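You operate a simulated robot arm through the tools that you are given. There is no shell and no other tool.

Carry out the task below with a simulated two-armed robot. There is one attempt and no reset: what you move stays moved.

TASK
Switch the bath off, dial back to 30, move the orange cup to the purple mat and close the lid.
Fine: switch OFF first; leave the other cups; leave the drain switch and the teal button. Set down upright: what you pick out.

Only the result counts: the job must be done as asked and must still hold three seconds after the hand-in. Knocking over, shifting, dropping, spilling or breaking anything else fails it. A push-on lid holds only when it is set on centred and level and pressed home; a screw cap is set on level and turned clockwise until tight.

THE ROBOT
Two 7-joint arms with fingered hands on one trunk that stands fixed in place. Base frame: the origin is at the foot of the trunk, x ahead of it, y to its left, z up; the work surface is at about z = 872. Units: mm, rad, N and s.
The left shoulder is at [60, 177, 900], the right one opposite. Payload 4 kg a hand.
The TCP of each hand is the grasp point between the finger pads, 37 mm short of the fingertips. In the tool frame z runs along the fingers and y along their closing line. The gripper opens to 124 mm. The gripper's body begins 43 mm behind the TCP. The gripper is a hand of 3 fingers: y runs from the thumb to the fingers, the wrist lies at [-15, -108, -202] in the tool frame.
Orientation is that of the tool frame in the base frame, as [roll, pitch, yaw] about the fixed x, y, z axes, in that order (R = Rz(yaw) Ry(pitch) Rx(roll)). With the fingers straight down and the wrist toward the robot, the tool's x, y and z point along [0, 1, 0], [1, 0, 0] and [0, 0, -1] of the base frame.

THE INTERFACE
- The arms move only by the tool arm_command. It takes "left_steps", "right_steps" or both (then of equal length, played together; a hand with none holds still); each is a list of rows, each a list of 2 entries, a list of its own where there are three numbers: the shift along the base's x, y, z in m, then the turn, a rotation vector about the base's x, y, z in rad. In form: [[[dx, dy, dz], [rx, ry, rz]], ...]. A call has 1 to 20 rows; each row is the pose to reach, as a shift and turn from the pose commanded when the call began. Rows are played at 5 a second. More than 50 mm and 0.15 rad between two rows, and nothing of the call is played. Where a pose cannot be reached the arm comes as near as it can. A force on the tool above 40 N (or 10 N above the force at the start of the call, whichever is more), or a blocked arm, ends the call early, and 0.2 s more pass. In this call time passes only in rows, and 0.2 s behind the last. The reply holds the time, the measured pose of the TCP, the force on the tool along the base axes, the opening and the grip force, in the units named above and with some noise, with the torque about the TCP (base axes, N m) and any sound that the robot's microphone picked up, and new pictures: "pictures" is both (left out), scene, wrist or none (wrist: the cameras of the hands that moved).
- Cameras (640 x 400 px; columns grow to the right, rows downward): "scene" is now at [53.1, 13, 1550.1]; the picture's right is [0.15, -0.99, 0.00], its down [-0.66, -0.10, -0.74] and it looks along [0.74, 0.11, -0.67] (base axes); focal length 321 px, centre (320, 200). "left" rides on the left gripper at [-64, -76, -136] in its tool frame; the picture's right is [-0.84, -0.26, 0.48], its down [0.48, -0.76, 0.43] and it looks along [0.26, 0.60, 0.76] (tool axes); focal length 256 px, centre (320, 200). "right" rides on the right gripper at [64, -76, -137] in its tool frame; the picture's right is [-0.84, 0.26, -0.48], its down [-0.48, -0.76, 0.43] and it looks along [-0.26, 0.60, 0.76] (tool axes); focal length 256 px, centre (320, 200). There is no depth. A picture from a camera that has moved, and an enlarged one, comes with that camera's place and axes in the base frame and with its lens.
- lift_body(by): slides the trunk up (or, below 0, down) by that many mm; the arms and the scene camera ride with it, the base frame stays. It gives what a move gives, with no picture.
- curl_fingers(index, middle, thumb_bend, thumb_turn, hand): sets how far each is bent, from 0 (flat) to 1 (curled in); at 0.3 the hand is open as for a grip, at 0.7 the pads meet at the TCP. One left out holds its place. A second passes; each finger stops where it meets its share of the squeeze, and holds until it gets a number again. It is the only way to open and close the hand. It gives what a move gives, with no picture; readings hold the bend of each and the force on the fingers (four entries, about 0 where the hand has none), thumb and palm. thumb_turn goes from beside the hand (0) to across from the fingers (1), as for a grip.
- pan_tilt(pan, tilt): turns the head with the scene camera to pan (to the left, within 1.501 rad either way) and tilt (down, from -0.506 to 1.204), counted from straight ahead of the robot. It gives what a move gives, and a new picture of the scene camera.
- enlarge(camera, box): a new picture of the part [left, top, right, bottom] of that camera's present view, enlarged. The clock stands still meanwhile.
- finish_job(): hands the job in; it is judged then, once.

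Nothing tells you positions but the pictures and the camera data. Unless the task says otherwise, let go and move clear before handing in.

The tools are called after "Call:" as name(argument=value, ...) on one line, values as JSON. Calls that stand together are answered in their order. arm_command: Moves the arms, as the interface text tells. Its arguments: {"type":"object","properties":{"left_steps":{"type":"array","items":{"type":"array"}},"right_steps":{"type":"array","items":{"type":"array"}},"pictures":{"type":"string","enum":["both","scene","wrist","none"]}},"required":[]} The other tools are called the same way: lift_body (by) slides the trunk up or down; curl_fingers (index, middle, thumb_bend, thumb_turn, hand) moves the fingers one by one; pan_tilt (pan, tilt) turns the head that bears the scene camera; enlarge (camera, box) takes an enlarged picture of a part of a camera's view; finish_job () hands the job in.

At the start:

```text
time: 0.0
left_ee_pos: [622.1, 417.6, 1251.1]
left_ee_rot: [3.141, 0.0, 1.569]
left_ft_force: [-0.1, 0.0, -0.3]
left_ft_torque: [0.03, -0.03, -0.03]
left_finger_gap: 123.7
left_grasp_force: 0.1
left_shape: jaw
left_bend: [0.3, 0.3, 0.3, 0.98]
left_finger forces: [0.1, 0.0, 0.0, 0.1, 0.1, 0.0]
right_ee_pos: [667.2, -57.7, 1146.3]
right_ee_rot: [3.141, 0.0, 1.571]
right_ft_force: [0.0, -1.2, 0.4]
right_ft_torque: [0.02, 0.01, -0.02]
right_finger_gap: 123.8
right_grasp_force: 0.1
right_shape: jaw
right_bend: [0.3, 0.3, 0.3, 0.98]
right_finger forces: [0.0, 0.0, 0.1, 0.0, 0.1, 0.0]
trunk travel left (down, up): [-425.0, 165.0]
head pan, tilt: [0.155, 0.731]
```

scene: 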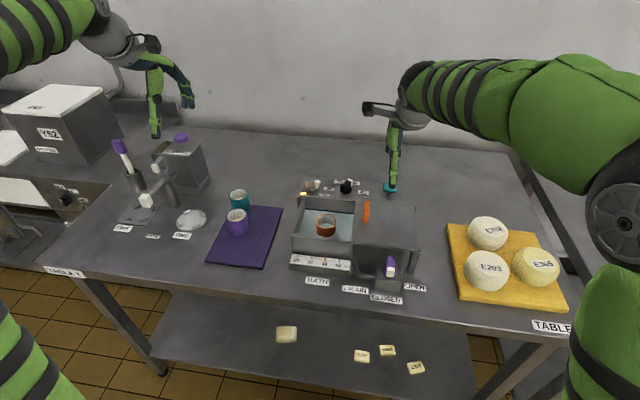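
right: 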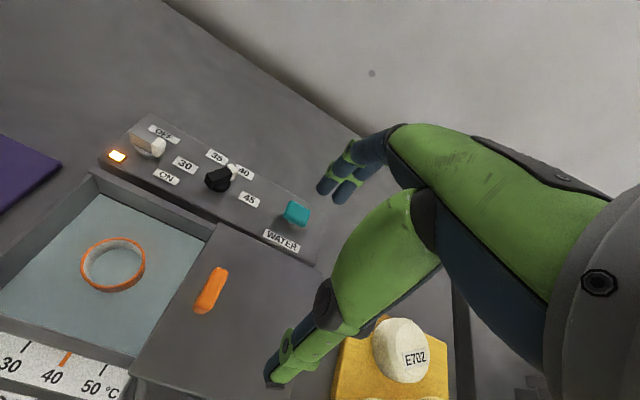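
left: 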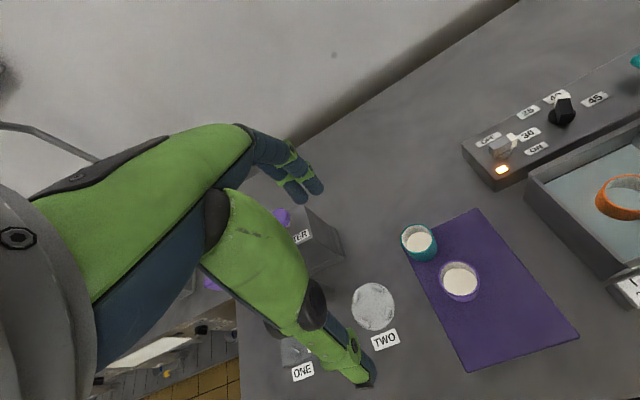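

I see a water bath in the middle with an orange cup in it, a control panel behind it (rocker/toggle switch, dial, teal button), a lid with an orange handle slid to the right, and a purple mat to the left. I'll look closer before moving anything.

Call:
enlarge(camera="scene", box=[270, 160, 450, 310])

Call:
enlarge(camera="right", box=[80, 100, 340, 260])

Call:
enlarge(camera="left", box=[440, 60, 640, 200])

Call:
enlarge(camera="scene", box=[100, 120, 300, 280])

```text
2.67 times, centred on (360, 235) of scene
camera zoom: at [53.1, 13.0, 1550.1], right [0.15, -0.99, 0.0], down [-0.66, -0.1, -0.74], along [0.74, 0.11, -0.67], focal length 855 px, centre (213, 107)
```

zoom: 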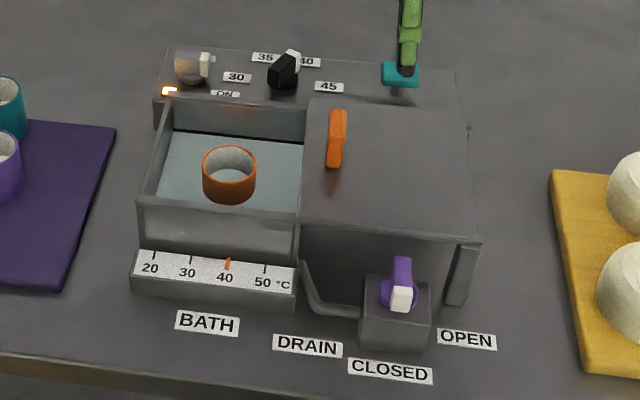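

```text
2.46 times, centred on (210, 180) of right
camera zoom: at [592.6, 5.9, 1282.0], right [0.26, -0.84, 0.48], down [-0.76, -0.48, -0.43], along [0.6, -0.26, -0.76], focal length 630 px, centre (591, 249)
```

zoom: 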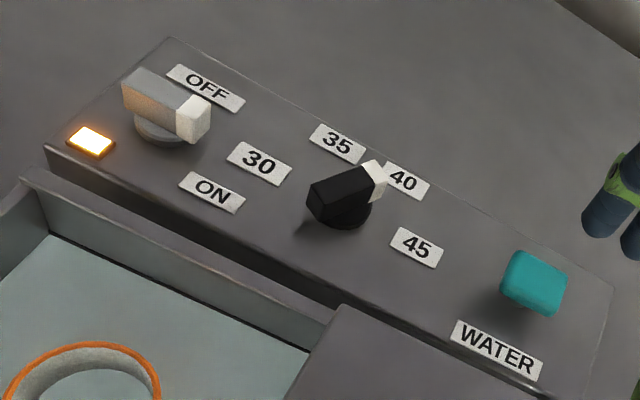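

```text
2.86 times, centred on (540, 130) of left
camera zoom: at [546.7, 355.0, 1387.1], right [-0.26, -0.84, -0.48], down [-0.76, 0.48, -0.43], along [0.6, 0.26, -0.76], focal length 731 px, centre (-309, 400)
```

zoom: 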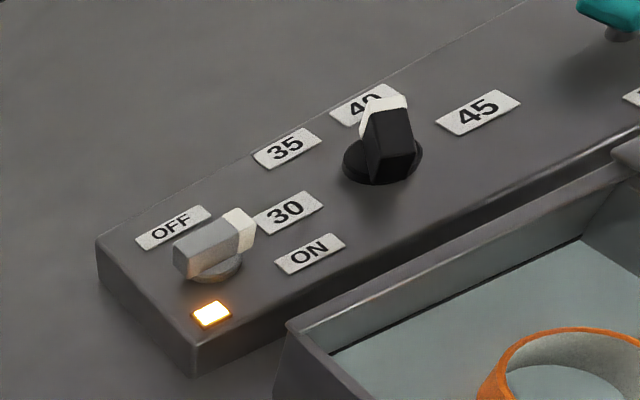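

```text
2.50 times, centred on (200, 200) of scene
camera zoom: at [53.1, 13.0, 1550.1], right [0.15, -0.99, 0.0], down [-0.66, -0.1, -0.74], along [0.74, 0.11, -0.67], focal length 802 px, centre (620, 200)
```

zoom: 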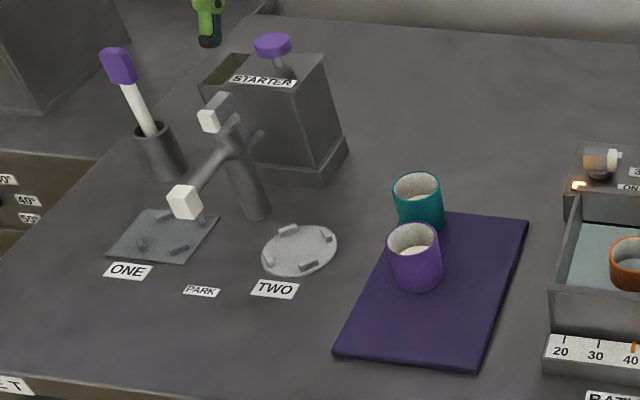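

The bath's indicator is lit. The switch pointer is at about (805,155) and the dial at about (814,48), currently at 40. I'm taking tighter pictures of the panel, the lid rails and the cup.

Call:
enlarge(camera="scene", box=[294, 172, 378, 208])

Call:
enlarge(camera="scene", box=[340, 190, 440, 290])

Call:
enlarge(camera="right", box=[0, 180, 330, 400])

Call:
enlarge(camera="right", box=[100, 110, 200, 200])

Call:
enlarge(camera="scene", box=[290, 190, 370, 250])

```text
7.62 times, centred on (336, 190) of scene
camera zoom: at [53.1, 13.0, 1550.1], right [0.15, -0.99, 0.0], down [-0.66, -0.1, -0.74], along [0.74, 0.11, -0.67], focal length 2443 px, centre (198, 276)
```

zoom: 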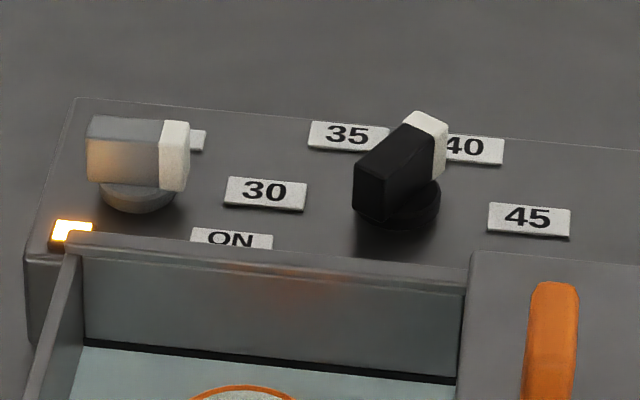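

```text
4.00 times, centred on (390, 240) of scene
camera zoom: at [53.1, 13.0, 1550.1], right [0.15, -0.99, 0.0], down [-0.66, -0.1, -0.74], along [0.74, 0.11, -0.67], focal length 1283 px, centre (40, 40)
```

zoom: 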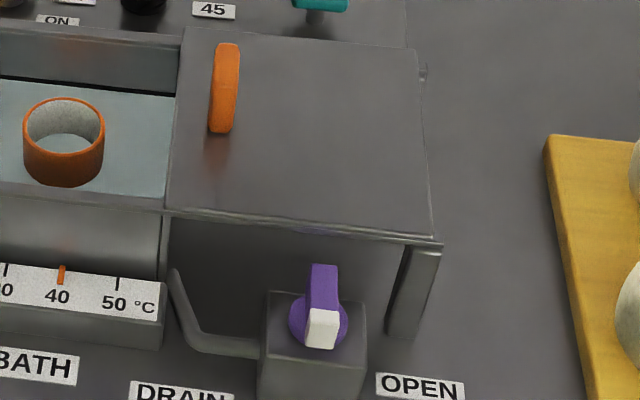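

```text
1.82 times, centred on (165, 290) of right
camera zoom: at [592.6, 5.9, 1282.0], right [0.26, -0.84, 0.48], down [-0.76, -0.48, -0.43], along [0.6, -0.26, -0.76], focal length 465 px, centre (602, 36)
```

zoom: 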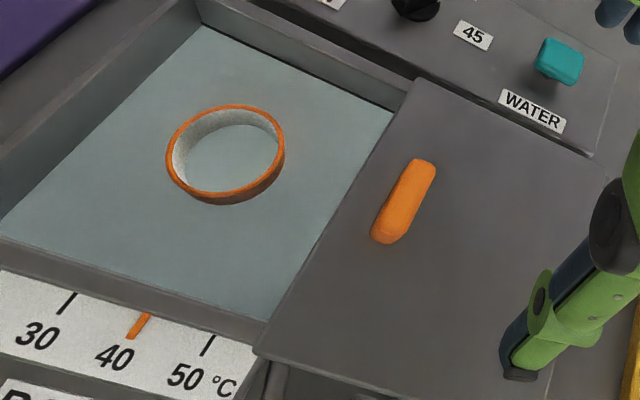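

```text
4.44 times, centred on (150, 155) of right
camera zoom: at [592.6, 5.9, 1282.0], right [0.26, -0.84, 0.48], down [-0.76, -0.48, -0.43], along [0.6, -0.26, -0.76], focal length 1138 px, centre (1076, 400)
```

zoom: 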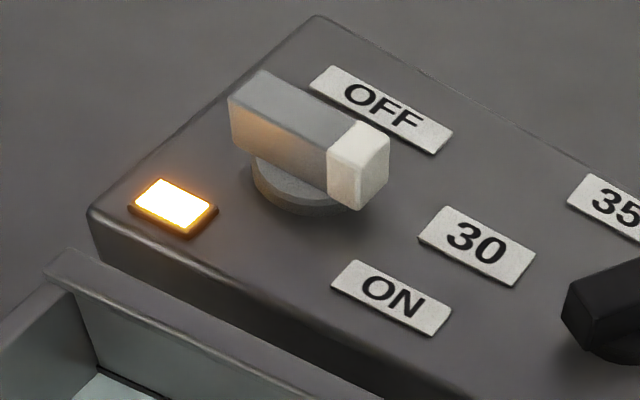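

```text
6.67 times, centred on (330, 220) of scene
camera zoom: at [53.1, 13.0, 1550.1], right [0.15, -0.99, 0.0], down [-0.66, -0.1, -0.74], along [0.74, 0.11, -0.67], focal length 2138 px, centre (253, 67)
```

zoom: 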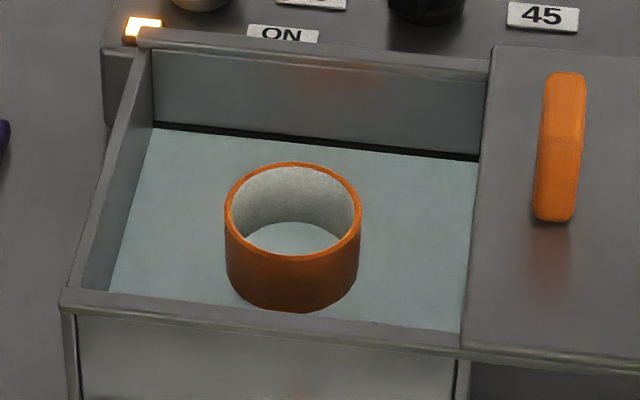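

The switch bar is about 41 mm long and points to −y (ON). Its centre is near (809,155) and its top is at z≈937, and OFF lies a quarter turn counter-clockwise. I'll bring the right hand above it and look from there.

Call:
arm_command(right_steps=[[[0.018, 0.027, 0], [0, 0, 0]], [[0.036, 0.053, 0], [0, 0, 0]], [[0.053, 0.08, 0], [0, 0, 0]], [[0.071, 0.107, -0.01], [0, 0, 0]], [[0.089, 0.133, -0.03], [0, 0, 0]], [[0.107, 0.16, -0.05], [0, 0, 0]], [[0.125, 0.187, -0.07], [0, 0, 0]], [[0.142, 0.213, -0.09], [0, 0, 0]]], pictures="both")

Call:
curl_fingers(hand="right", index=0.52, middle=0.52, thumb_bend=0.52, thumb_turn=1)

```text
time: 1.8
left_ee_pos: [623.8, 418.9, 1248.7]
left_ee_rot: [-3.14, 0.0, 1.573]
left_ft_force: [0.0, -0.5, 0.2]
left_ft_torque: [0.0, 0.05, -0.04]
left_finger_gap: 123.7
left_grasp_force: 0.0
left_shape: jaw
left_bend: [0.3, 0.3, 0.3, 0.98]
left_finger forces: [0.0, 0.1, 0.0, 0.0, 0.0, 0.1]
right_ee_pos: [812.8, 156.9, 1053.8]
right_ee_rot: [-3.14, 0.0, 1.571]
right_ft_force: [0.8, 0.5, -0.5]
right_ft_torque: [-0.02, 0.02, -0.01]
right_finger_gap: 123.9
right_grasp_force: 0.0
right_shape: jaw
right_bend: [0.3, 0.3, 0.3, 0.98]
right_finger forces: [0.0, 0.1, 0.1, 0.1, 0.0, 0.0]
trunk travel left (down, up): [-425.0, 165.0]
head pan, tilt: [0.155, 0.731]
camera scene: at [54.7, 13.5, 1550.1], right [0.15, -0.99, 0.0], down [-0.66, -0.1, -0.74], along [0.74, 0.11, -0.67], focal length 321 px, centre (320, 200)
camera right: at [737.3, 219.8, 1190.1], right [0.26, -0.84, 0.48], down [-0.76, -0.48, -0.43], along [0.6, -0.26, -0.76], focal length 256 px, centre (320, 200)
```

scene: 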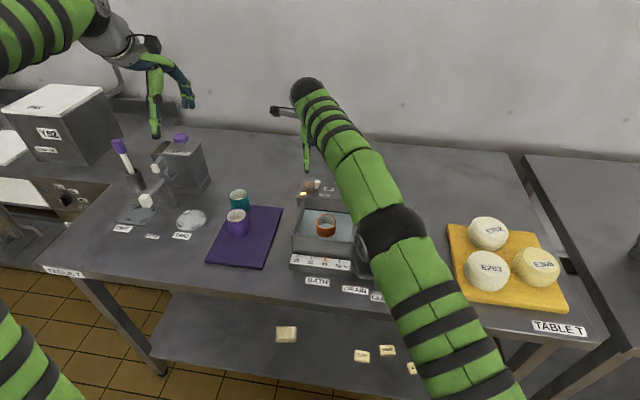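
right: 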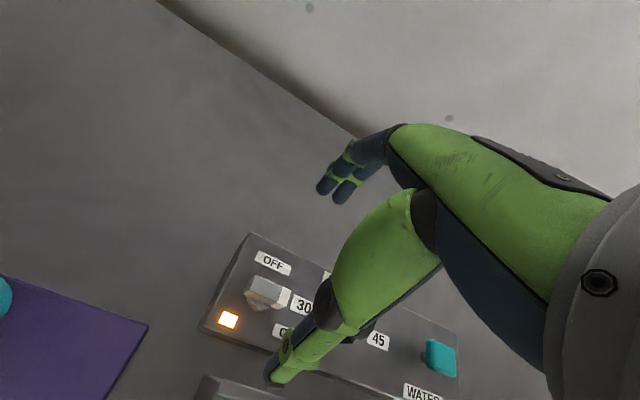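

```text
time: 2.8
left_ee_pos: [622.9, 418.7, 1250.3]
left_ee_rot: [-3.141, -0.001, 1.572]
left_ft_force: [0.0, -0.4, 0.9]
left_ft_torque: [-0.02, 0.02, 0.01]
left_finger_gap: 123.8
left_grasp_force: 0.1
left_shape: jaw
left_bend: [0.3, 0.3, 0.3, 0.98]
left_finger forces: [0.0, 0.1, 0.0, 0.0, 0.0, 0.0]
right_ee_pos: [811.7, 155.7, 1056.4]
right_ee_rot: [-3.141, 0.0, 1.573]
right_ft_force: [0.4, -0.4, 0.4]
right_ft_torque: [0.05, 0.0, 0.0]
right_finger_gap: 56.3
right_grasp_force: 0.0
right_shape: fingers
right_bend: [0.52, 0.52, 0.52, 1.0]
right_finger forces: [0.1, 0.0, 0.0, 0.1, 0.0, 0.1]
trunk travel left (down, up): [-425.0, 165.0]
head pan, tilt: [0.155, 0.731]
```

The right hand is above the switch. I'm checking how the fingers line up with the bar.

Call:
enlarge(camera="right", box=[190, 160, 470, 400])

Call:
enlarge(camera="scene", box=[290, 130, 370, 210])

Call:
enlarge(camera="left", box=[440, 20, 640, 180])

```text
1.67 times, centred on (330, 280) of right
camera zoom: at [735.8, 219.6, 1191.4], right [0.26, -0.84, 0.48], down [-0.76, -0.48, -0.43], along [0.6, -0.26, -0.76], focal length 427 px, centre (303, 67)
```

zoom: 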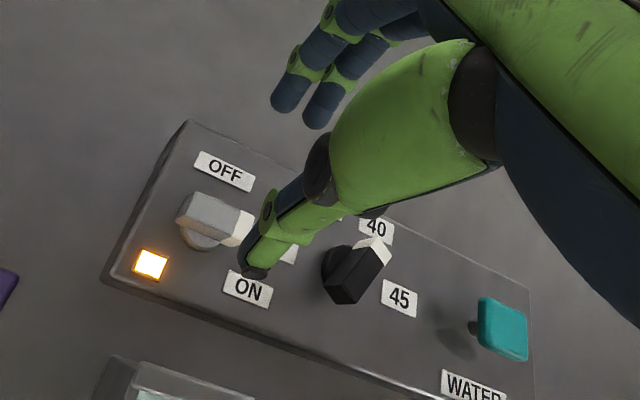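

```text
5.00 times, centred on (330, 170) of scene
camera zoom: at [53.2, 13.1, 1550.1], right [0.15, -0.99, 0.0], down [-0.66, -0.1, -0.74], along [0.74, 0.11, -0.67], focal length 1603 px, centre (270, 350)
```

zoom: 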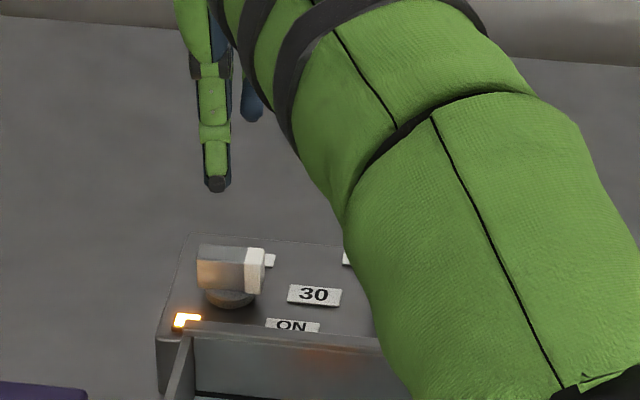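

```text
2.50 times, centred on (540, 100) of left
camera zoom: at [546.8, 355.0, 1387.1], right [-0.26, -0.84, -0.48], down [-0.76, 0.48, -0.43], along [0.6, 0.26, -0.76], focal length 640 px, centre (-230, 450)
```

zoom: 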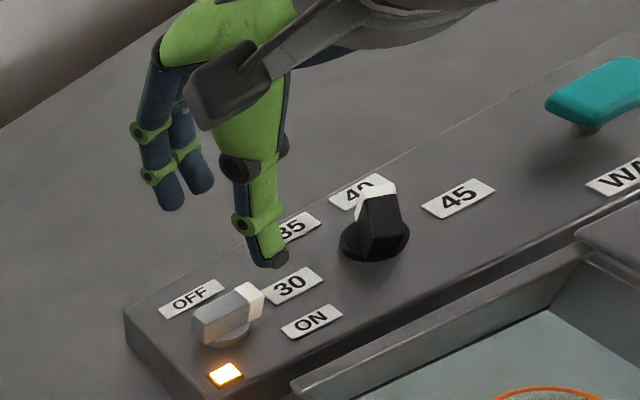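

The hand is centred over the switch bar, with the thumb on the near side and the fingers on the far side. I'm lowering it around the bar and closing.

Call:
arm_command(right_steps=[[[-0.001, 0, -0.025], [0, 0, 0]], [[-0.001, 0, -0.05], [0, 0, 0]], [[-0.001, 0, -0.075], [0, 0, 0]], [[-0.001, 0, -0.09], [0, 0, 0]], [[-0.001, 0, -0.1], [0, 0, 0]], [[-0.001, 0, -0.104], [0, 0, 0]]], pictures="both")

Call:
enlarge(camera="right", box=[190, 100, 470, 340])

Call:
enlarge(camera="left", box=[460, 60, 600, 180])

```text
time: 4.2
left_ee_pos: [621.5, 418.6, 1250.0]
left_ee_rot: [-3.14, 0.001, 1.569]
left_ft_force: [-0.9, -0.2, -0.3]
left_ft_torque: [0.01, -0.02, 0.02]
left_finger_gap: 123.9
left_grasp_force: 0.0
left_shape: jaw
left_bend: [0.3, 0.3, 0.3, 0.98]
left_finger forces: [0.0, 0.0, 0.0, 0.1, 0.0, 0.0]
right_ee_pos: [809.2, 154.7, 951.3]
right_ee_rot: [3.141, -0.001, 1.571]
right_ft_force: [0.5, 0.1, 2.1]
right_ft_torque: [-0.03, -0.05, 0.0]
right_finger_gap: 56.1
right_grasp_force: 1.0
right_shape: fingers
right_bend: [0.52, 0.52, 0.52, 1.0]
right_finger forces: [0.9, 0.9, 0.0, 0.0, 0.1, 0.1]
trunk travel left (down, up): [-425.0, 165.0]
head pan, tilt: [0.155, 0.731]
camera scene: at [53.0, 13.0, 1550.1], right [0.15, -0.99, 0.0], down [-0.66, -0.1, -0.74], along [0.74, 0.11, -0.67], focal length 321 px, centre (320, 200)
camera right: at [733.2, 218.2, 1088.1], right [0.26, -0.84, 0.48], down [-0.76, -0.48, -0.44], along [0.6, -0.25, -0.76], focal length 256 px, centre (320, 200)
```

scene: 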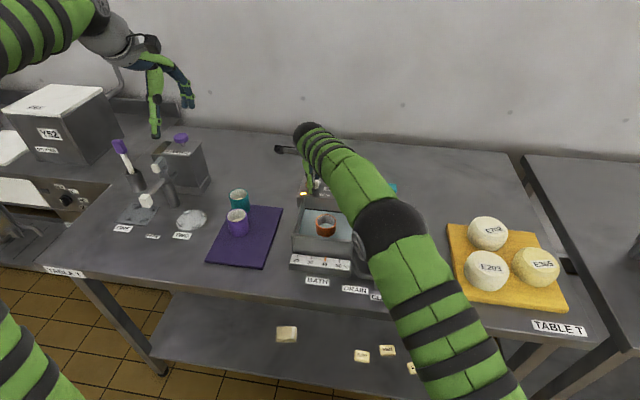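
right: 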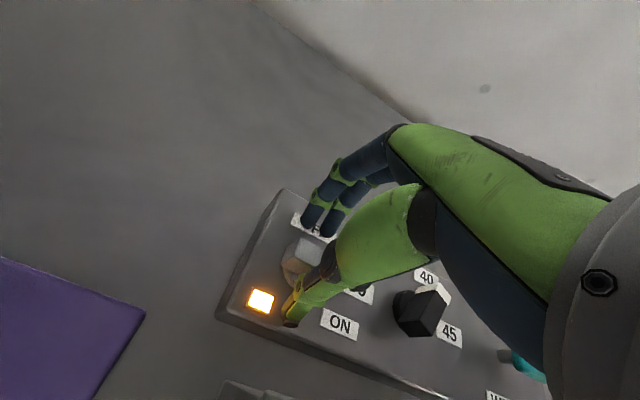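

```text
1.67 times, centred on (330, 220) of right
camera zoom: at [733.2, 218.2, 1088.1], right [0.26, -0.84, 0.48], down [-0.76, -0.48, -0.44], along [0.6, -0.25, -0.76], focal length 427 px, centre (303, 167)
```

zoom: 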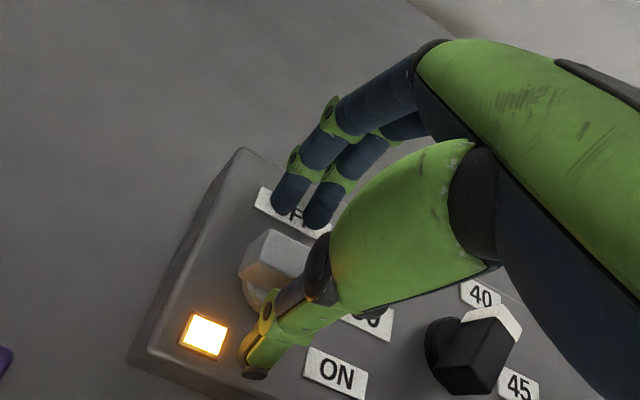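

```text
3.33 times, centred on (530, 120) of left
camera zoom: at [546.6, 354.9, 1387.3], right [-0.26, -0.84, -0.48], down [-0.76, 0.48, -0.43], along [0.6, 0.26, -0.76], focal length 853 px, centre (-380, 467)
```

zoom: 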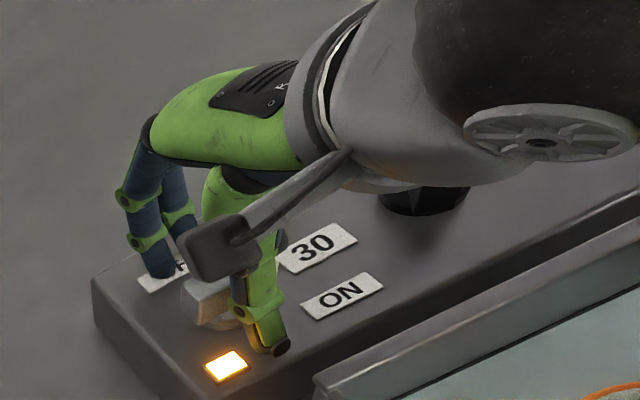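

The finger tips are just brushing the panel, so I'm raising the hand a few millimetres and then closing on the bar.

Call:
arm_command(right_steps=[[[0, 0, 0.004], [0, 0, 0]]], pictures="none")

Call:
curl_fingers(hand="right", index=0.7, middle=0.7, thumb_bend=0.7)

Call:
enlarge(camera="right", box=[190, 100, 470, 340])

Call:
enlarge(camera="left", box=[460, 60, 600, 180])

```text
time: 4.6
left_ee_pos: [622.8, 417.6, 1251.4]
left_ee_rot: [-3.141, -0.001, 1.573]
left_ft_force: [1.3, 0.1, 0.0]
left_ft_torque: [0.01, -0.01, 0.02]
left_finger_gap: 123.8
left_grasp_force: 0.0
left_shape: jaw
left_bend: [0.3, 0.3, 0.3, 0.98]
left_finger forces: [0.0, 0.0, 0.0, 0.0, 0.1, 0.1]
right_ee_pos: [809.5, 156.1, 956.6]
right_ee_rot: [3.141, -0.001, 1.571]
right_ft_force: [0.6, -0.1, -0.6]
right_ft_torque: [0.03, 0.03, 0.05]
right_finger_gap: 56.0
right_grasp_force: 0.0
right_shape: fingers
right_bend: [0.52, 0.52, 0.52, 1.0]
right_finger forces: [0.0, 0.1, 0.1, 0.0, 0.0, 0.0]
trunk travel left (down, up): [-425.0, 165.0]
head pan, tilt: [0.155, 0.731]
```

```text
time: 5.6
left_ee_pos: [619.8, 418.8, 1250.6]
left_ee_rot: [3.139, 0.001, 1.572]
left_ft_force: [-0.3, -0.8, 0.2]
left_ft_torque: [0.03, 0.0, 0.02]
left_finger_gap: 123.5
left_grasp_force: 0.1
left_shape: jaw
left_bend: [0.3, 0.3, 0.3, 0.98]
left_finger forces: [0.0, 0.0, 0.1, 0.0, 0.1, 0.1]
right_ee_pos: [808.1, 156.7, 958.6]
right_ee_rot: [3.138, -0.002, 1.571]
right_ft_force: [-12.3, 1.4, 11.6]
right_ft_torque: [0.07, -0.07, 0.05]
right_finger_gap: 21.0
right_grasp_force: 18.8
right_shape: fingers
right_bend: [0.68, 0.66, 0.63, 1.0]
right_finger forces: [6.0, 8.4, 0.1, 0.0, 22.6, 0.1]
trunk travel left (down, up): [-425.0, 165.0]
head pan, tilt: [0.155, 0.731]
```

```text
1.67 times, centred on (330, 220) of right
camera zoom: at [731.6, 219.2, 1094.1], right [0.26, -0.84, 0.48], down [-0.76, -0.48, -0.44], along [0.6, -0.25, -0.76], focal length 427 px, centre (303, 167)
```

zoom: 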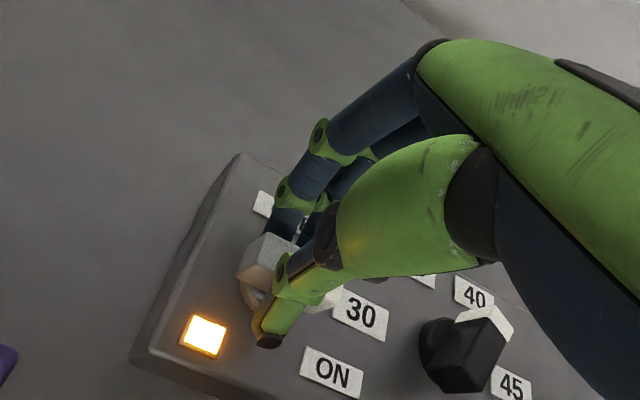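

```text
3.33 times, centred on (530, 120) of left
camera zoom: at [544.6, 355.0, 1388.1], right [-0.26, -0.84, -0.48], down [-0.76, 0.48, -0.44], along [0.6, 0.26, -0.76], focal length 853 px, centre (-380, 467)
```

zoom: 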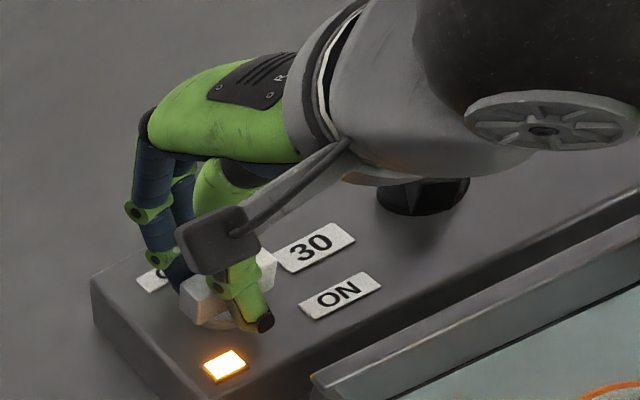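

The bar is gripped. I'm turning it counter-clockwise a quarter turn, with slight relief in −x and +z.

Call:
arm_command(right_steps=[[[-0.001, 0, 0.002], [0, 0, 0]], [[-0.001, 0, 0.002], [0, 0, 0.14]], [[-0.001, 0, 0.002], [0, 0, 0.28]], [[-0.001, 0, 0.002], [0, 0, 0.42]], [[-0.001, 0, 0.002], [0, 0, 0.56]], [[-0.001, 0, 0.002], [0, 0, 0.7]]], pictures="both")

Call:
enlarge(camera="left", box=[460, 60, 600, 180])

```text
time: 7.0
left_ee_pos: [620.9, 418.6, 1250.3]
left_ee_rot: [3.139, 0.0, 1.57]
left_ft_force: [-0.5, -0.3, 0.4]
left_ft_torque: [0.0, 0.0, 0.02]
left_finger_gap: 123.5
left_grasp_force: 0.2
left_shape: jaw
left_bend: [0.3, 0.3, 0.3, 0.98]
left_finger forces: [0.0, 0.0, 0.0, 0.0, 0.0, 0.0]
right_ee_pos: [807.4, 155.7, 959.1]
right_ee_rot: [3.141, 0.001, 2.273]
right_ft_force: [-9.8, -0.2, 5.9]
right_ft_torque: [0.25, -0.02, -0.03]
right_finger_gap: 20.4
right_grasp_force: 16.9
right_shape: fingers
right_bend: [0.67, 0.66, 0.64, 1.0]
right_finger forces: [8.8, 6.8, 0.0, 0.0, 18.0, 0.0]
trunk travel left (down, up): [-425.0, 165.0]
head pan, tilt: [0.155, 0.731]
camera scene: at [51.5, 13.0, 1550.2], right [0.15, -0.99, 0.0], down [-0.66, -0.1, -0.75], along [0.74, 0.11, -0.67], focal length 321 px, centre (320, 200)
camera right: at [708.6, 154.6, 1094.7], right [0.74, -0.47, 0.48], down [-0.27, -0.86, -0.44], along [0.62, 0.19, -0.76], focal length 256 px, centre (320, 200)
```

scene: 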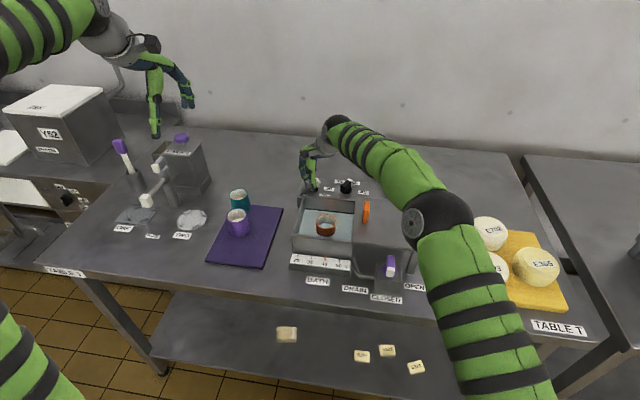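
right: 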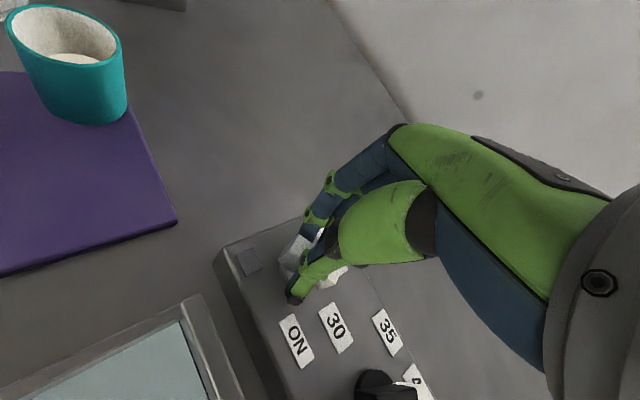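

```text
3.33 times, centred on (530, 120) of left
camera zoom: at [545.2, 355.0, 1387.7], right [-0.26, -0.84, -0.48], down [-0.76, 0.48, -0.44], along [0.6, 0.26, -0.76], focal length 853 px, centre (-380, 467)
```

zoom: 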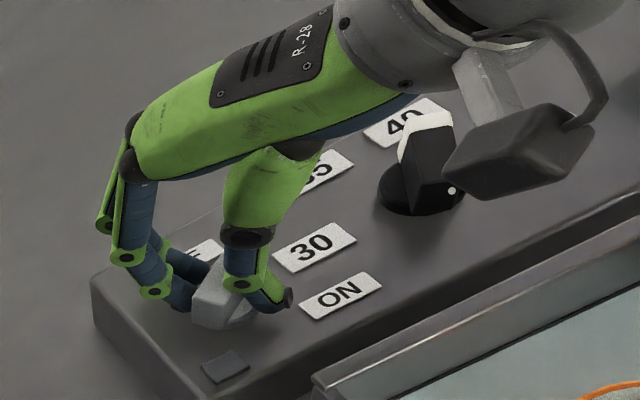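

The indicator has already gone dark. I'm finishing the turn to the OFF mark.

Call:
arm_command(right_steps=[[[0, 0, 0], [0, 0, 0.14]], [[0, 0, 0], [0, 0, 0.28]], [[0, 0, 0], [0, 0, 0.42]], [[0, 0, 0], [0, 0, 0.56]], [[0, 0, 0], [0, 0, 0.7]], [[0, 0, 0], [0, 0, 0.84]]], pictures="both")

Call:
enlarge(camera="left", box=[460, 60, 600, 180])

```text
time: 8.1
left_ee_pos: [622.7, 418.8, 1249.4]
left_ee_rot: [-3.141, 0.003, 1.572]
left_ft_force: [0.8, 0.4, 0.2]
left_ft_torque: [0.03, 0.0, 0.0]
left_finger_gap: 123.8
left_grasp_force: 0.0
left_shape: jaw
left_bend: [0.3, 0.3, 0.3, 0.98]
left_finger forces: [0.0, 0.1, 0.0, 0.0, 0.0, 0.0]
right_ee_pos: [796.5, 147.7, 962.1]
right_ee_rot: [3.12, 0.016, 2.859]
right_ft_force: [15.4, 14.0, 7.1]
right_ft_torque: [0.87, -0.71, -0.09]
right_finger_gap: 17.4
right_grasp_force: 17.9
right_shape: fingers
right_bend: [0.65, 0.6, 0.68, 1.0]
right_finger forces: [7.0, 22.6, 0.1, 0.0, 6.1, 0.1]
right hand out of reach, approached as far as the arm can: row 3, 4, 5
trunk travel left (down, up): [-425.0, 165.0]
head pan, tilt: [0.155, 0.731]
stopped in row 5 (right hand): the force on the tool passed its limit at 43 N (the readings are from after the stop); the commanded pose is now the measured one
camera scene: at [54.5, 13.9, 1549.9], right [0.15, -0.99, 0.0], down [-0.66, -0.1, -0.74], along [0.74, 0.11, -0.67], focal length 321 px, centre (320, 200)
camera right: at [711.1, 90.4, 1094.9], right [0.87, 0.0, 0.5], down [0.26, -0.86, -0.44], along [0.43, 0.51, -0.74], focal length 256 px, centre (320, 200)
```

scene: 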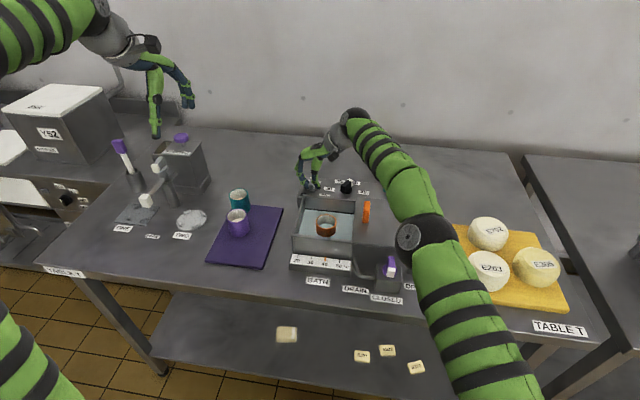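
right: 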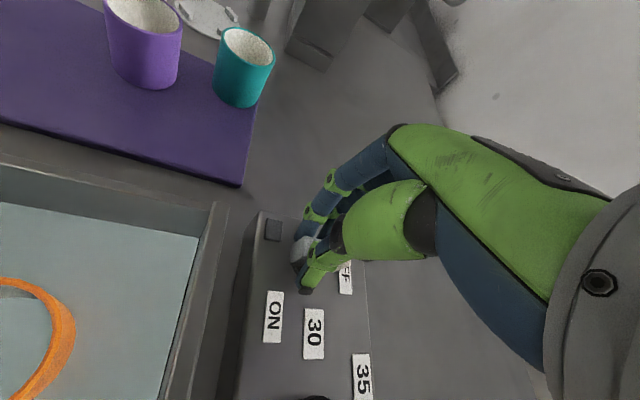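

```text
3.33 times, centred on (530, 120) of left
camera zoom: at [547.5, 355.5, 1386.3], right [-0.26, -0.84, -0.48], down [-0.76, 0.48, -0.43], along [0.6, 0.25, -0.76], focal length 853 px, centre (-380, 467)
```

zoom: 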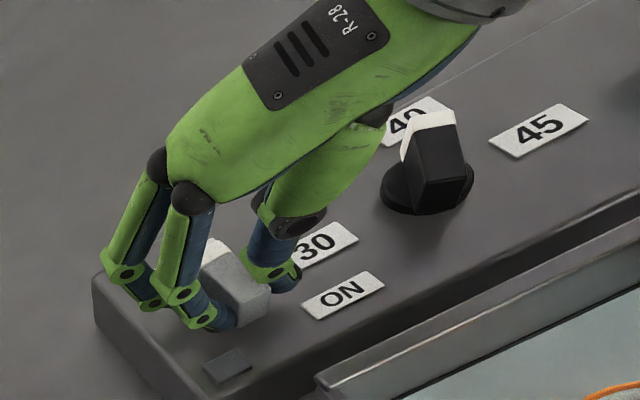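

The right arm reached its limit with the knob most of the way to OFF and the light dark. I'm letting go, backing up and looking.

Call:
curl_fingers(hand="right", index=0.5, middle=0.5, thumb_bend=0.5)

Call:
arm_command(right_steps=[[[0, 0, 0.03], [0, 0, 0]], [[0, 0, 0.06], [0, 0, 0]], [[0, 0, 0.1], [0, 0, 0]]], pictures="both")

Call:
enlarge(camera="left", box=[440, 40, 640, 180])

Call:
enlarge(camera="scene", box=[294, 172, 378, 208])

```text
time: 9.1
left_ee_pos: [622.3, 418.0, 1250.0]
left_ee_rot: [-3.141, 0.001, 1.571]
left_ft_force: [0.0, -0.1, -0.1]
left_ft_torque: [0.0, -0.01, -0.03]
left_finger_gap: 123.5
left_grasp_force: 0.0
left_shape: jaw
left_bend: [0.3, 0.3, 0.3, 0.98]
left_finger forces: [0.0, 0.0, 0.0, 0.1, 0.0, 0.0]
right_ee_pos: [795.2, 146.3, 959.5]
right_ee_rot: [3.127, 0.011, 2.86]
right_ft_force: [0.1, -0.2, -0.6]
right_ft_torque: [-0.05, -0.03, 0.01]
right_finger_gap: 61.6
right_grasp_force: 0.0
right_shape: fingers
right_bend: [0.5, 0.5, 0.5, 1.0]
right_finger forces: [0.1, 0.0, 0.0, 0.0, 0.0, 0.1]
trunk travel left (down, up): [-425.0, 165.0]
head pan, tilt: [0.155, 0.731]
```

```text
time: 9.9
left_ee_pos: [621.0, 418.7, 1249.9]
left_ee_rot: [-3.141, -0.001, 1.57]
left_ft_force: [-0.2, -0.3, 0.4]
left_ft_torque: [0.0, -0.04, 0.01]
left_finger_gap: 123.8
left_grasp_force: 0.0
left_shape: jaw
left_bend: [0.3, 0.3, 0.3, 0.98]
left_finger forces: [0.0, 0.0, 0.1, 0.0, 0.0, 0.1]
right_ee_pos: [776.8, 142.0, 1054.0]
right_ee_rot: [3.129, 0.013, 2.86]
right_ft_force: [0.0, -0.9, 0.7]
right_ft_torque: [-0.04, 0.01, -0.01]
right_finger_gap: 62.1
right_grasp_force: 0.0
right_shape: fingers
right_bend: [0.5, 0.5, 0.5, 1.0]
right_finger forces: [0.0, 0.0, 0.0, 0.0, 0.1, 0.1]
right hand out of reach, approached as far as the arm can: row 1, 2, 3
trunk travel left (down, up): [-425.0, 165.0]
head pan, tilt: [0.155, 0.731]
camera scene: at [52.9, 13.6, 1550.0], right [0.15, -0.99, 0.0], down [-0.66, -0.1, -0.74], along [0.74, 0.11, -0.67], focal length 321 px, centre (320, 200)
camera right: at [693.1, 84.7, 1188.3], right [0.87, 0.01, 0.5], down [0.26, -0.86, -0.44], along [0.42, 0.51, -0.75], focal length 256 px, centre (320, 200)
```

scene: 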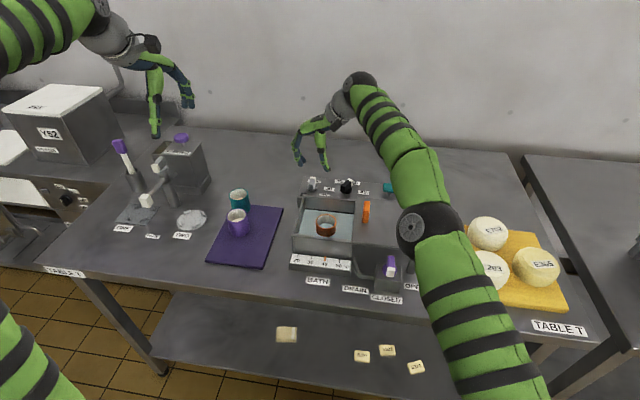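
right: 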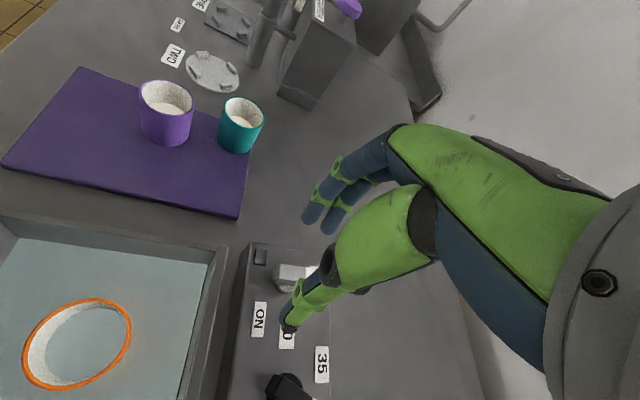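

```text
2.86 times, centred on (540, 110) of left
camera zoom: at [546.4, 355.6, 1387.0], right [-0.26, -0.84, -0.48], down [-0.76, 0.48, -0.43], along [0.6, 0.25, -0.76], focal length 731 px, centre (-309, 457)
```

zoom: 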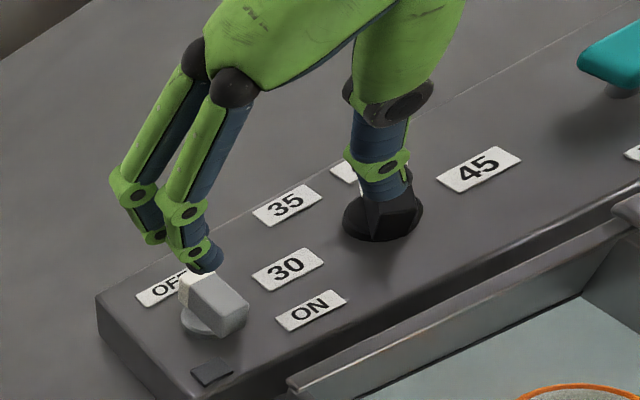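

```text
7.62 times, centred on (336, 190) of scene
camera zoom: at [52.9, 13.6, 1550.0], right [0.15, -0.99, 0.0], down [-0.66, -0.1, -0.74], along [0.74, 0.11, -0.67], focal length 2443 px, centre (198, 276)
```

zoom: 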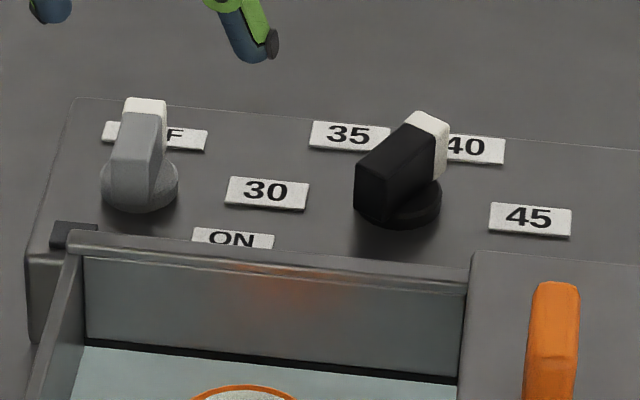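

The switch has snapped to OFF and the light is out. Next is the dial. I'm bringing the right hand back to its default yaw, over the right side of the dial, so it can push the pointer counter-clockwise.

Call:
arm_command(right_steps=[[[-0.01, -0.015, 0], [0, 0, -0.129]], [[-0.02, -0.03, 0], [0, 0, -0.258]], [[-0.02, -0.05, 0], [0, 0, -0.387]], [[-0.02, -0.07, 0], [0, 0, -0.516]], [[-0.02, -0.09, 0], [0, 0, -0.645]], [[-0.02, -0.11, 0], [0, 0, -0.774]], [[-0.02, -0.13, 0], [0, 0, -0.902]], [[-0.01, -0.15, 0], [0, 0, -1.03]], [[0, -0.16, 0], [0, 0, -1.16]], [[0.01, -0.17, 0], [0, 0, -1.289]]], pictures="none")

Call:
curl_fingers(hand="right", index=0.7, middle=0.7, thumb_bend=0.7)

Call:
enlarge(camera="right", box=[100, 100, 500, 400])

Call:
enlarge(camera="left", box=[440, 0, 640, 140])

```text
time: 12.1
left_ee_pos: [623.0, 418.0, 1249.4]
left_ee_rot: [-3.141, -0.001, 1.57]
left_ft_force: [-0.4, 0.0, -0.3]
left_ft_torque: [-0.02, 0.01, 0.04]
left_finger_gap: 123.8
left_grasp_force: 0.2
left_shape: jaw
left_bend: [0.3, 0.3, 0.3, 0.98]
left_finger forces: [0.1, 0.0, 0.1, 0.1, 0.0, 0.0]
right_ee_pos: [789.8, -29.2, 1053.3]
right_ee_rot: [3.125, 0.013, 1.569]
right_ft_force: [0.1, 0.3, -1.2]
right_ft_torque: [-0.01, -0.02, -0.01]
right_finger_gap: 62.1
right_grasp_force: 0.1
right_shape: fingers
right_bend: [0.5, 0.5, 0.5, 1.0]
right_finger forces: [0.0, 0.0, 0.0, 0.1, 0.0, 0.0]
trunk travel left (down, up): [-425.0, 165.0]
head pan, tilt: [0.155, 0.731]
```

```text
time: 13.1
left_ee_pos: [622.4, 417.8, 1250.5]
left_ee_rot: [-3.141, 0.001, 1.571]
left_ft_force: [0.6, -0.6, 0.9]
left_ft_torque: [-0.01, 0.02, -0.02]
left_finger_gap: 123.7
left_grasp_force: 0.0
left_shape: jaw
left_bend: [0.3, 0.3, 0.3, 0.98]
left_finger forces: [0.0, 0.1, 0.0, 0.0, 0.0, 0.1]
right_ee_pos: [789.9, -30.8, 1052.9]
right_ee_rot: [3.129, 0.011, 1.57]
right_ft_force: [0.1, -0.7, -0.3]
right_ft_torque: [0.0, 0.01, -0.01]
right_finger_gap: 2.0
right_grasp_force: 0.1
right_shape: fingers
right_bend: [0.7, 0.7, 0.7, 1.0]
right_finger forces: [0.0, 0.0, 0.0, 0.0, 0.0, 0.0]
trunk travel left (down, up): [-425.0, 165.0]
head pan, tilt: [0.155, 0.731]
```

```text
1.33 times, centred on (300, 250) of right
camera zoom: at [712.3, 33.9, 1186.8], right [0.25, -0.83, 0.5], down [-0.75, -0.49, -0.44], along [0.61, -0.26, -0.75], focal length 341 px, centre (347, 133)
```

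zoom: 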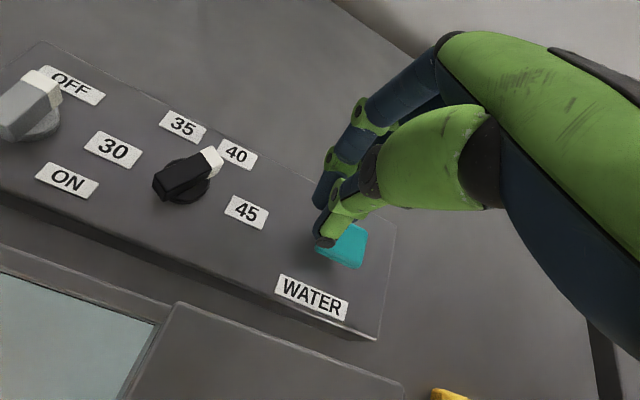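

```text
2.86 times, centred on (540, 70) of left
camera zoom: at [546.8, 355.0, 1387.1], right [-0.26, -0.84, -0.48], down [-0.76, 0.48, -0.43], along [0.6, 0.26, -0.76], focal length 731 px, centre (-309, 571)
```

zoom: 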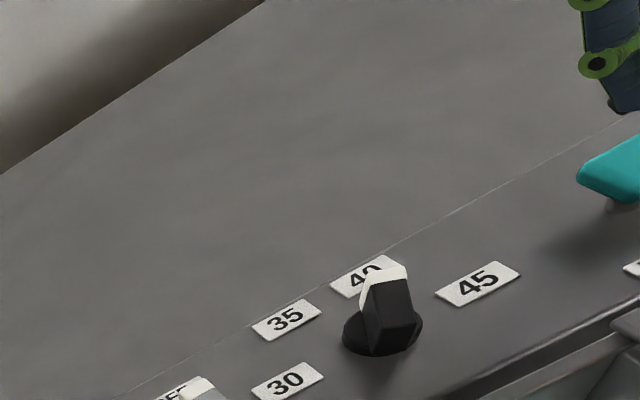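

The dial centre is near (812,50), with its tip at about (828,40). I'm moving the closed fingers to the right of the tip, well left of the teal button, and lowering.

Call:
arm_command(right_steps=[[[0.022, 0.011, 0], [0, 0, 0]], [[0.044, 0.022, 0], [0, 0, 0]], [[0.044, 0.022, -0.03], [0, 0, 0]], [[0.044, 0.022, -0.06], [0, 0, 0]]], pictures="none")

Call:
enlarge(camera="right", box=[160, 140, 480, 340])

Call:
enlarge(camera="left", box=[500, 0, 640, 120])

```text
time: 14.1
left_ee_pos: [622.6, 419.1, 1250.7]
left_ee_rot: [-3.141, -0.001, 1.569]
left_ft_force: [-0.4, -0.7, -0.2]
left_ft_torque: [0.03, -0.04, 0.0]
left_finger_gap: 123.7
left_grasp_force: 0.0
left_shape: jaw
left_bend: [0.3, 0.3, 0.3, 0.98]
left_finger forces: [0.0, 0.1, 0.0, 0.1, 0.0, 0.1]
right_ee_pos: [832.9, -9.0, 992.8]
right_ee_rot: [3.129, 0.013, 1.572]
right_ft_force: [0.4, -0.1, 0.3]
right_ft_torque: [-0.01, 0.01, 0.02]
right_finger_gap: 1.9
right_grasp_force: 0.0
right_shape: fingers
right_bend: [0.7, 0.7, 0.7, 1.0]
right_finger forces: [0.1, 0.0, 0.0, 0.0, 0.1, 0.0]
trunk travel left (down, up): [-425.0, 165.0]
head pan, tilt: [0.155, 0.731]
```

```text
2.00 times, centred on (320, 240) of right
camera zoom: at [754.9, 56.5, 1126.3], right [0.25, -0.83, 0.5], down [-0.75, -0.49, -0.44], along [0.61, -0.26, -0.75], focal length 512 px, centre (320, 120)
```

zoom: 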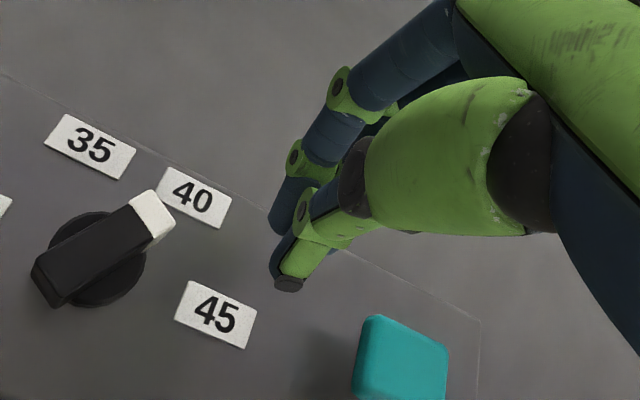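

```text
3.33 times, centred on (570, 60) of left
camera zoom: at [547.2, 355.0, 1386.9], right [-0.26, -0.84, -0.48], down [-0.76, 0.48, -0.43], along [0.6, 0.26, -0.76], focal length 853 px, centre (-513, 667)
```

zoom: 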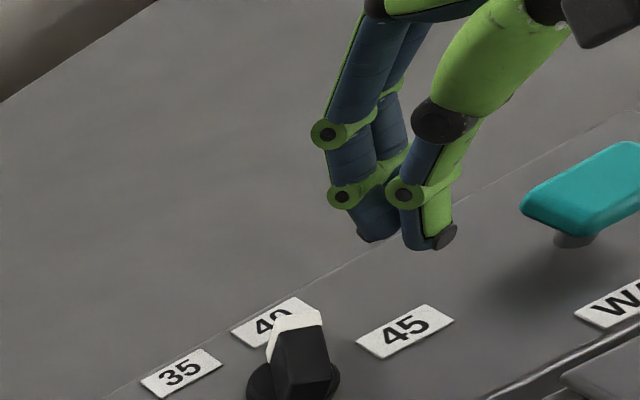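

The fingers are clear of the dial and the button. I'm lowering to the bar's height and pushing the tip in +y.

Call:
arm_command(right_steps=[[[0, 0, -0.02], [0, 0, 0]], [[0, 0, -0.038], [0, 0, 0]], [[0, 0.01, -0.038], [0, 0, 0]], [[0, 0.02, -0.038], [0, 0, 0]], [[0, 0.03, -0.038], [0, 0, 0]]], pictures="none")

Call:
enlarge(camera="right", box=[160, 140, 480, 340])

Call:
enlarge(camera="left", box=[480, 20, 620, 140])

```text
time: 15.3
left_ee_pos: [621.7, 419.0, 1249.5]
left_ee_rot: [3.141, 0.0, 1.57]
left_ft_force: [-0.5, -0.5, 0.4]
left_ft_torque: [-0.03, 0.0, 0.03]
left_finger_gap: 123.4
left_grasp_force: 0.0
left_shape: jaw
left_bend: [0.3, 0.3, 0.3, 0.98]
left_finger forces: [0.0, 0.0, 0.0, 0.1, 0.0, 0.1]
right_ee_pos: [833.7, 20.1, 954.8]
right_ee_rot: [3.128, 0.014, 1.572]
right_ft_force: [-0.3, -0.6, -0.4]
right_ft_torque: [0.0, -0.04, -0.01]
right_finger_gap: 1.9
right_grasp_force: 0.2
right_shape: fingers
right_bend: [0.7, 0.7, 0.7, 1.0]
right_finger forces: [0.1, 0.1, 0.0, 0.1, 0.0, 0.0]
trunk travel left (down, up): [-425.0, 165.0]
head pan, tilt: [0.155, 0.731]
```

```text
2.00 times, centred on (320, 240) of right
camera zoom: at [755.7, 85.8, 1089.4], right [0.25, -0.83, 0.5], down [-0.75, -0.49, -0.44], along [0.61, -0.26, -0.75], focal length 512 px, centre (320, 120)
```

zoom: 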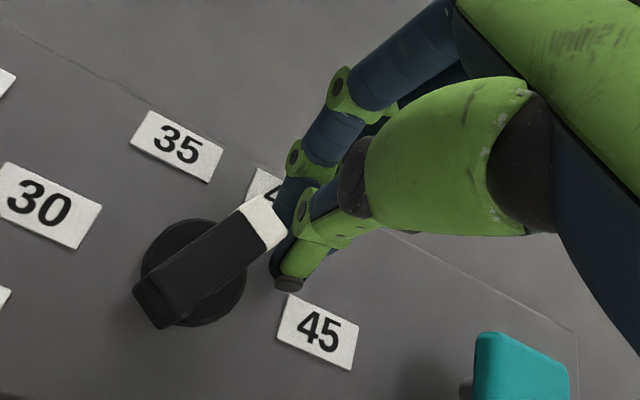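

```text
3.33 times, centred on (550, 80) of left
camera zoom: at [546.9, 355.0, 1387.0], right [-0.26, -0.84, -0.48], down [-0.76, 0.48, -0.43], along [0.6, 0.26, -0.76], focal length 853 px, centre (-447, 600)
```

zoom: 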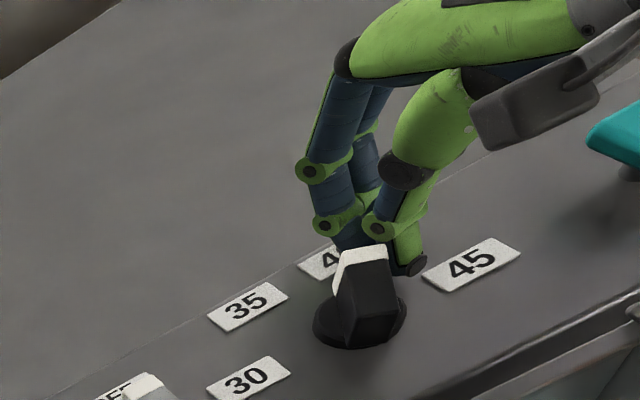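

The fingers are just about to touch the pointer, so I'm continuing the +y push.

Call:
arm_command(right_steps=[[[0, 0.008, 0], [0, 0, 0]], [[0, 0.016, 0], [0, 0, 0]], [[0, 0.024, 0], [0, 0, 0]], [[0, 0.03, 0], [0, 0, 0]]], pictures="none")

Call:
enlarge(camera="right", box=[160, 140, 480, 340])

Call:
enlarge(camera="left", box=[480, 20, 620, 140])

```text
time: 16.3
left_ee_pos: [623.1, 419.4, 1248.6]
left_ee_rot: [-3.14, -0.001, 1.57]
left_ft_force: [-0.6, 0.4, 0.2]
left_ft_torque: [-0.02, -0.02, 0.02]
left_finger_gap: 123.7
left_grasp_force: 0.0
left_shape: jaw
left_bend: [0.3, 0.3, 0.3, 0.98]
left_finger forces: [0.0, 0.0, 0.1, 0.1, 0.0, 0.0]
right_ee_pos: [832.0, 52.6, 956.5]
right_ee_rot: [3.126, 0.009, 1.572]
right_ft_force: [13.7, -1.1, -2.9]
right_ft_torque: [-0.04, -0.5, 0.04]
right_finger_gap: 0.0
right_grasp_force: 8.7
right_shape: fingers
right_bend: [0.69, 0.68, 0.73, 1.0]
right_finger forces: [0.0, 0.0, 0.0, 0.0, 16.7, 0.0]
trunk travel left (down, up): [-425.0, 165.0]
head pan, tilt: [0.155, 0.731]
```

```text
2.00 times, centred on (320, 240) of right
camera zoom: at [756.1, 117.4, 1090.1], right [0.25, -0.83, 0.5], down [-0.75, -0.49, -0.44], along [0.61, -0.26, -0.75], focal length 512 px, centre (320, 120)
```

zoom: 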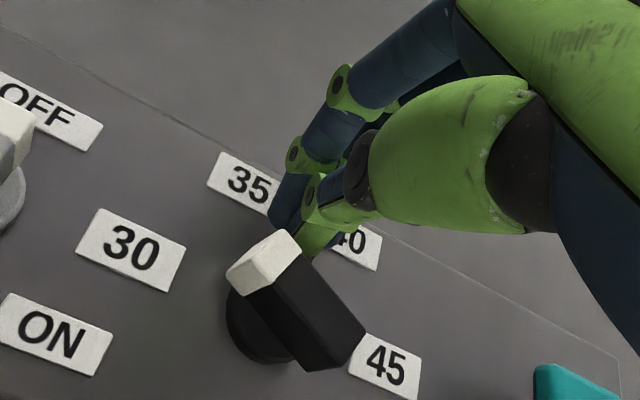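

```text
3.33 times, centred on (550, 80) of left
camera zoom: at [547.7, 355.8, 1386.5], right [-0.26, -0.84, -0.48], down [-0.76, 0.48, -0.43], along [0.6, 0.26, -0.76], focal length 853 px, centre (-447, 600)
```

zoom: 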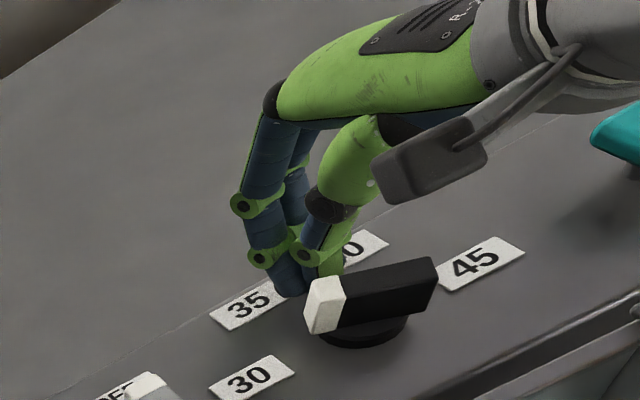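

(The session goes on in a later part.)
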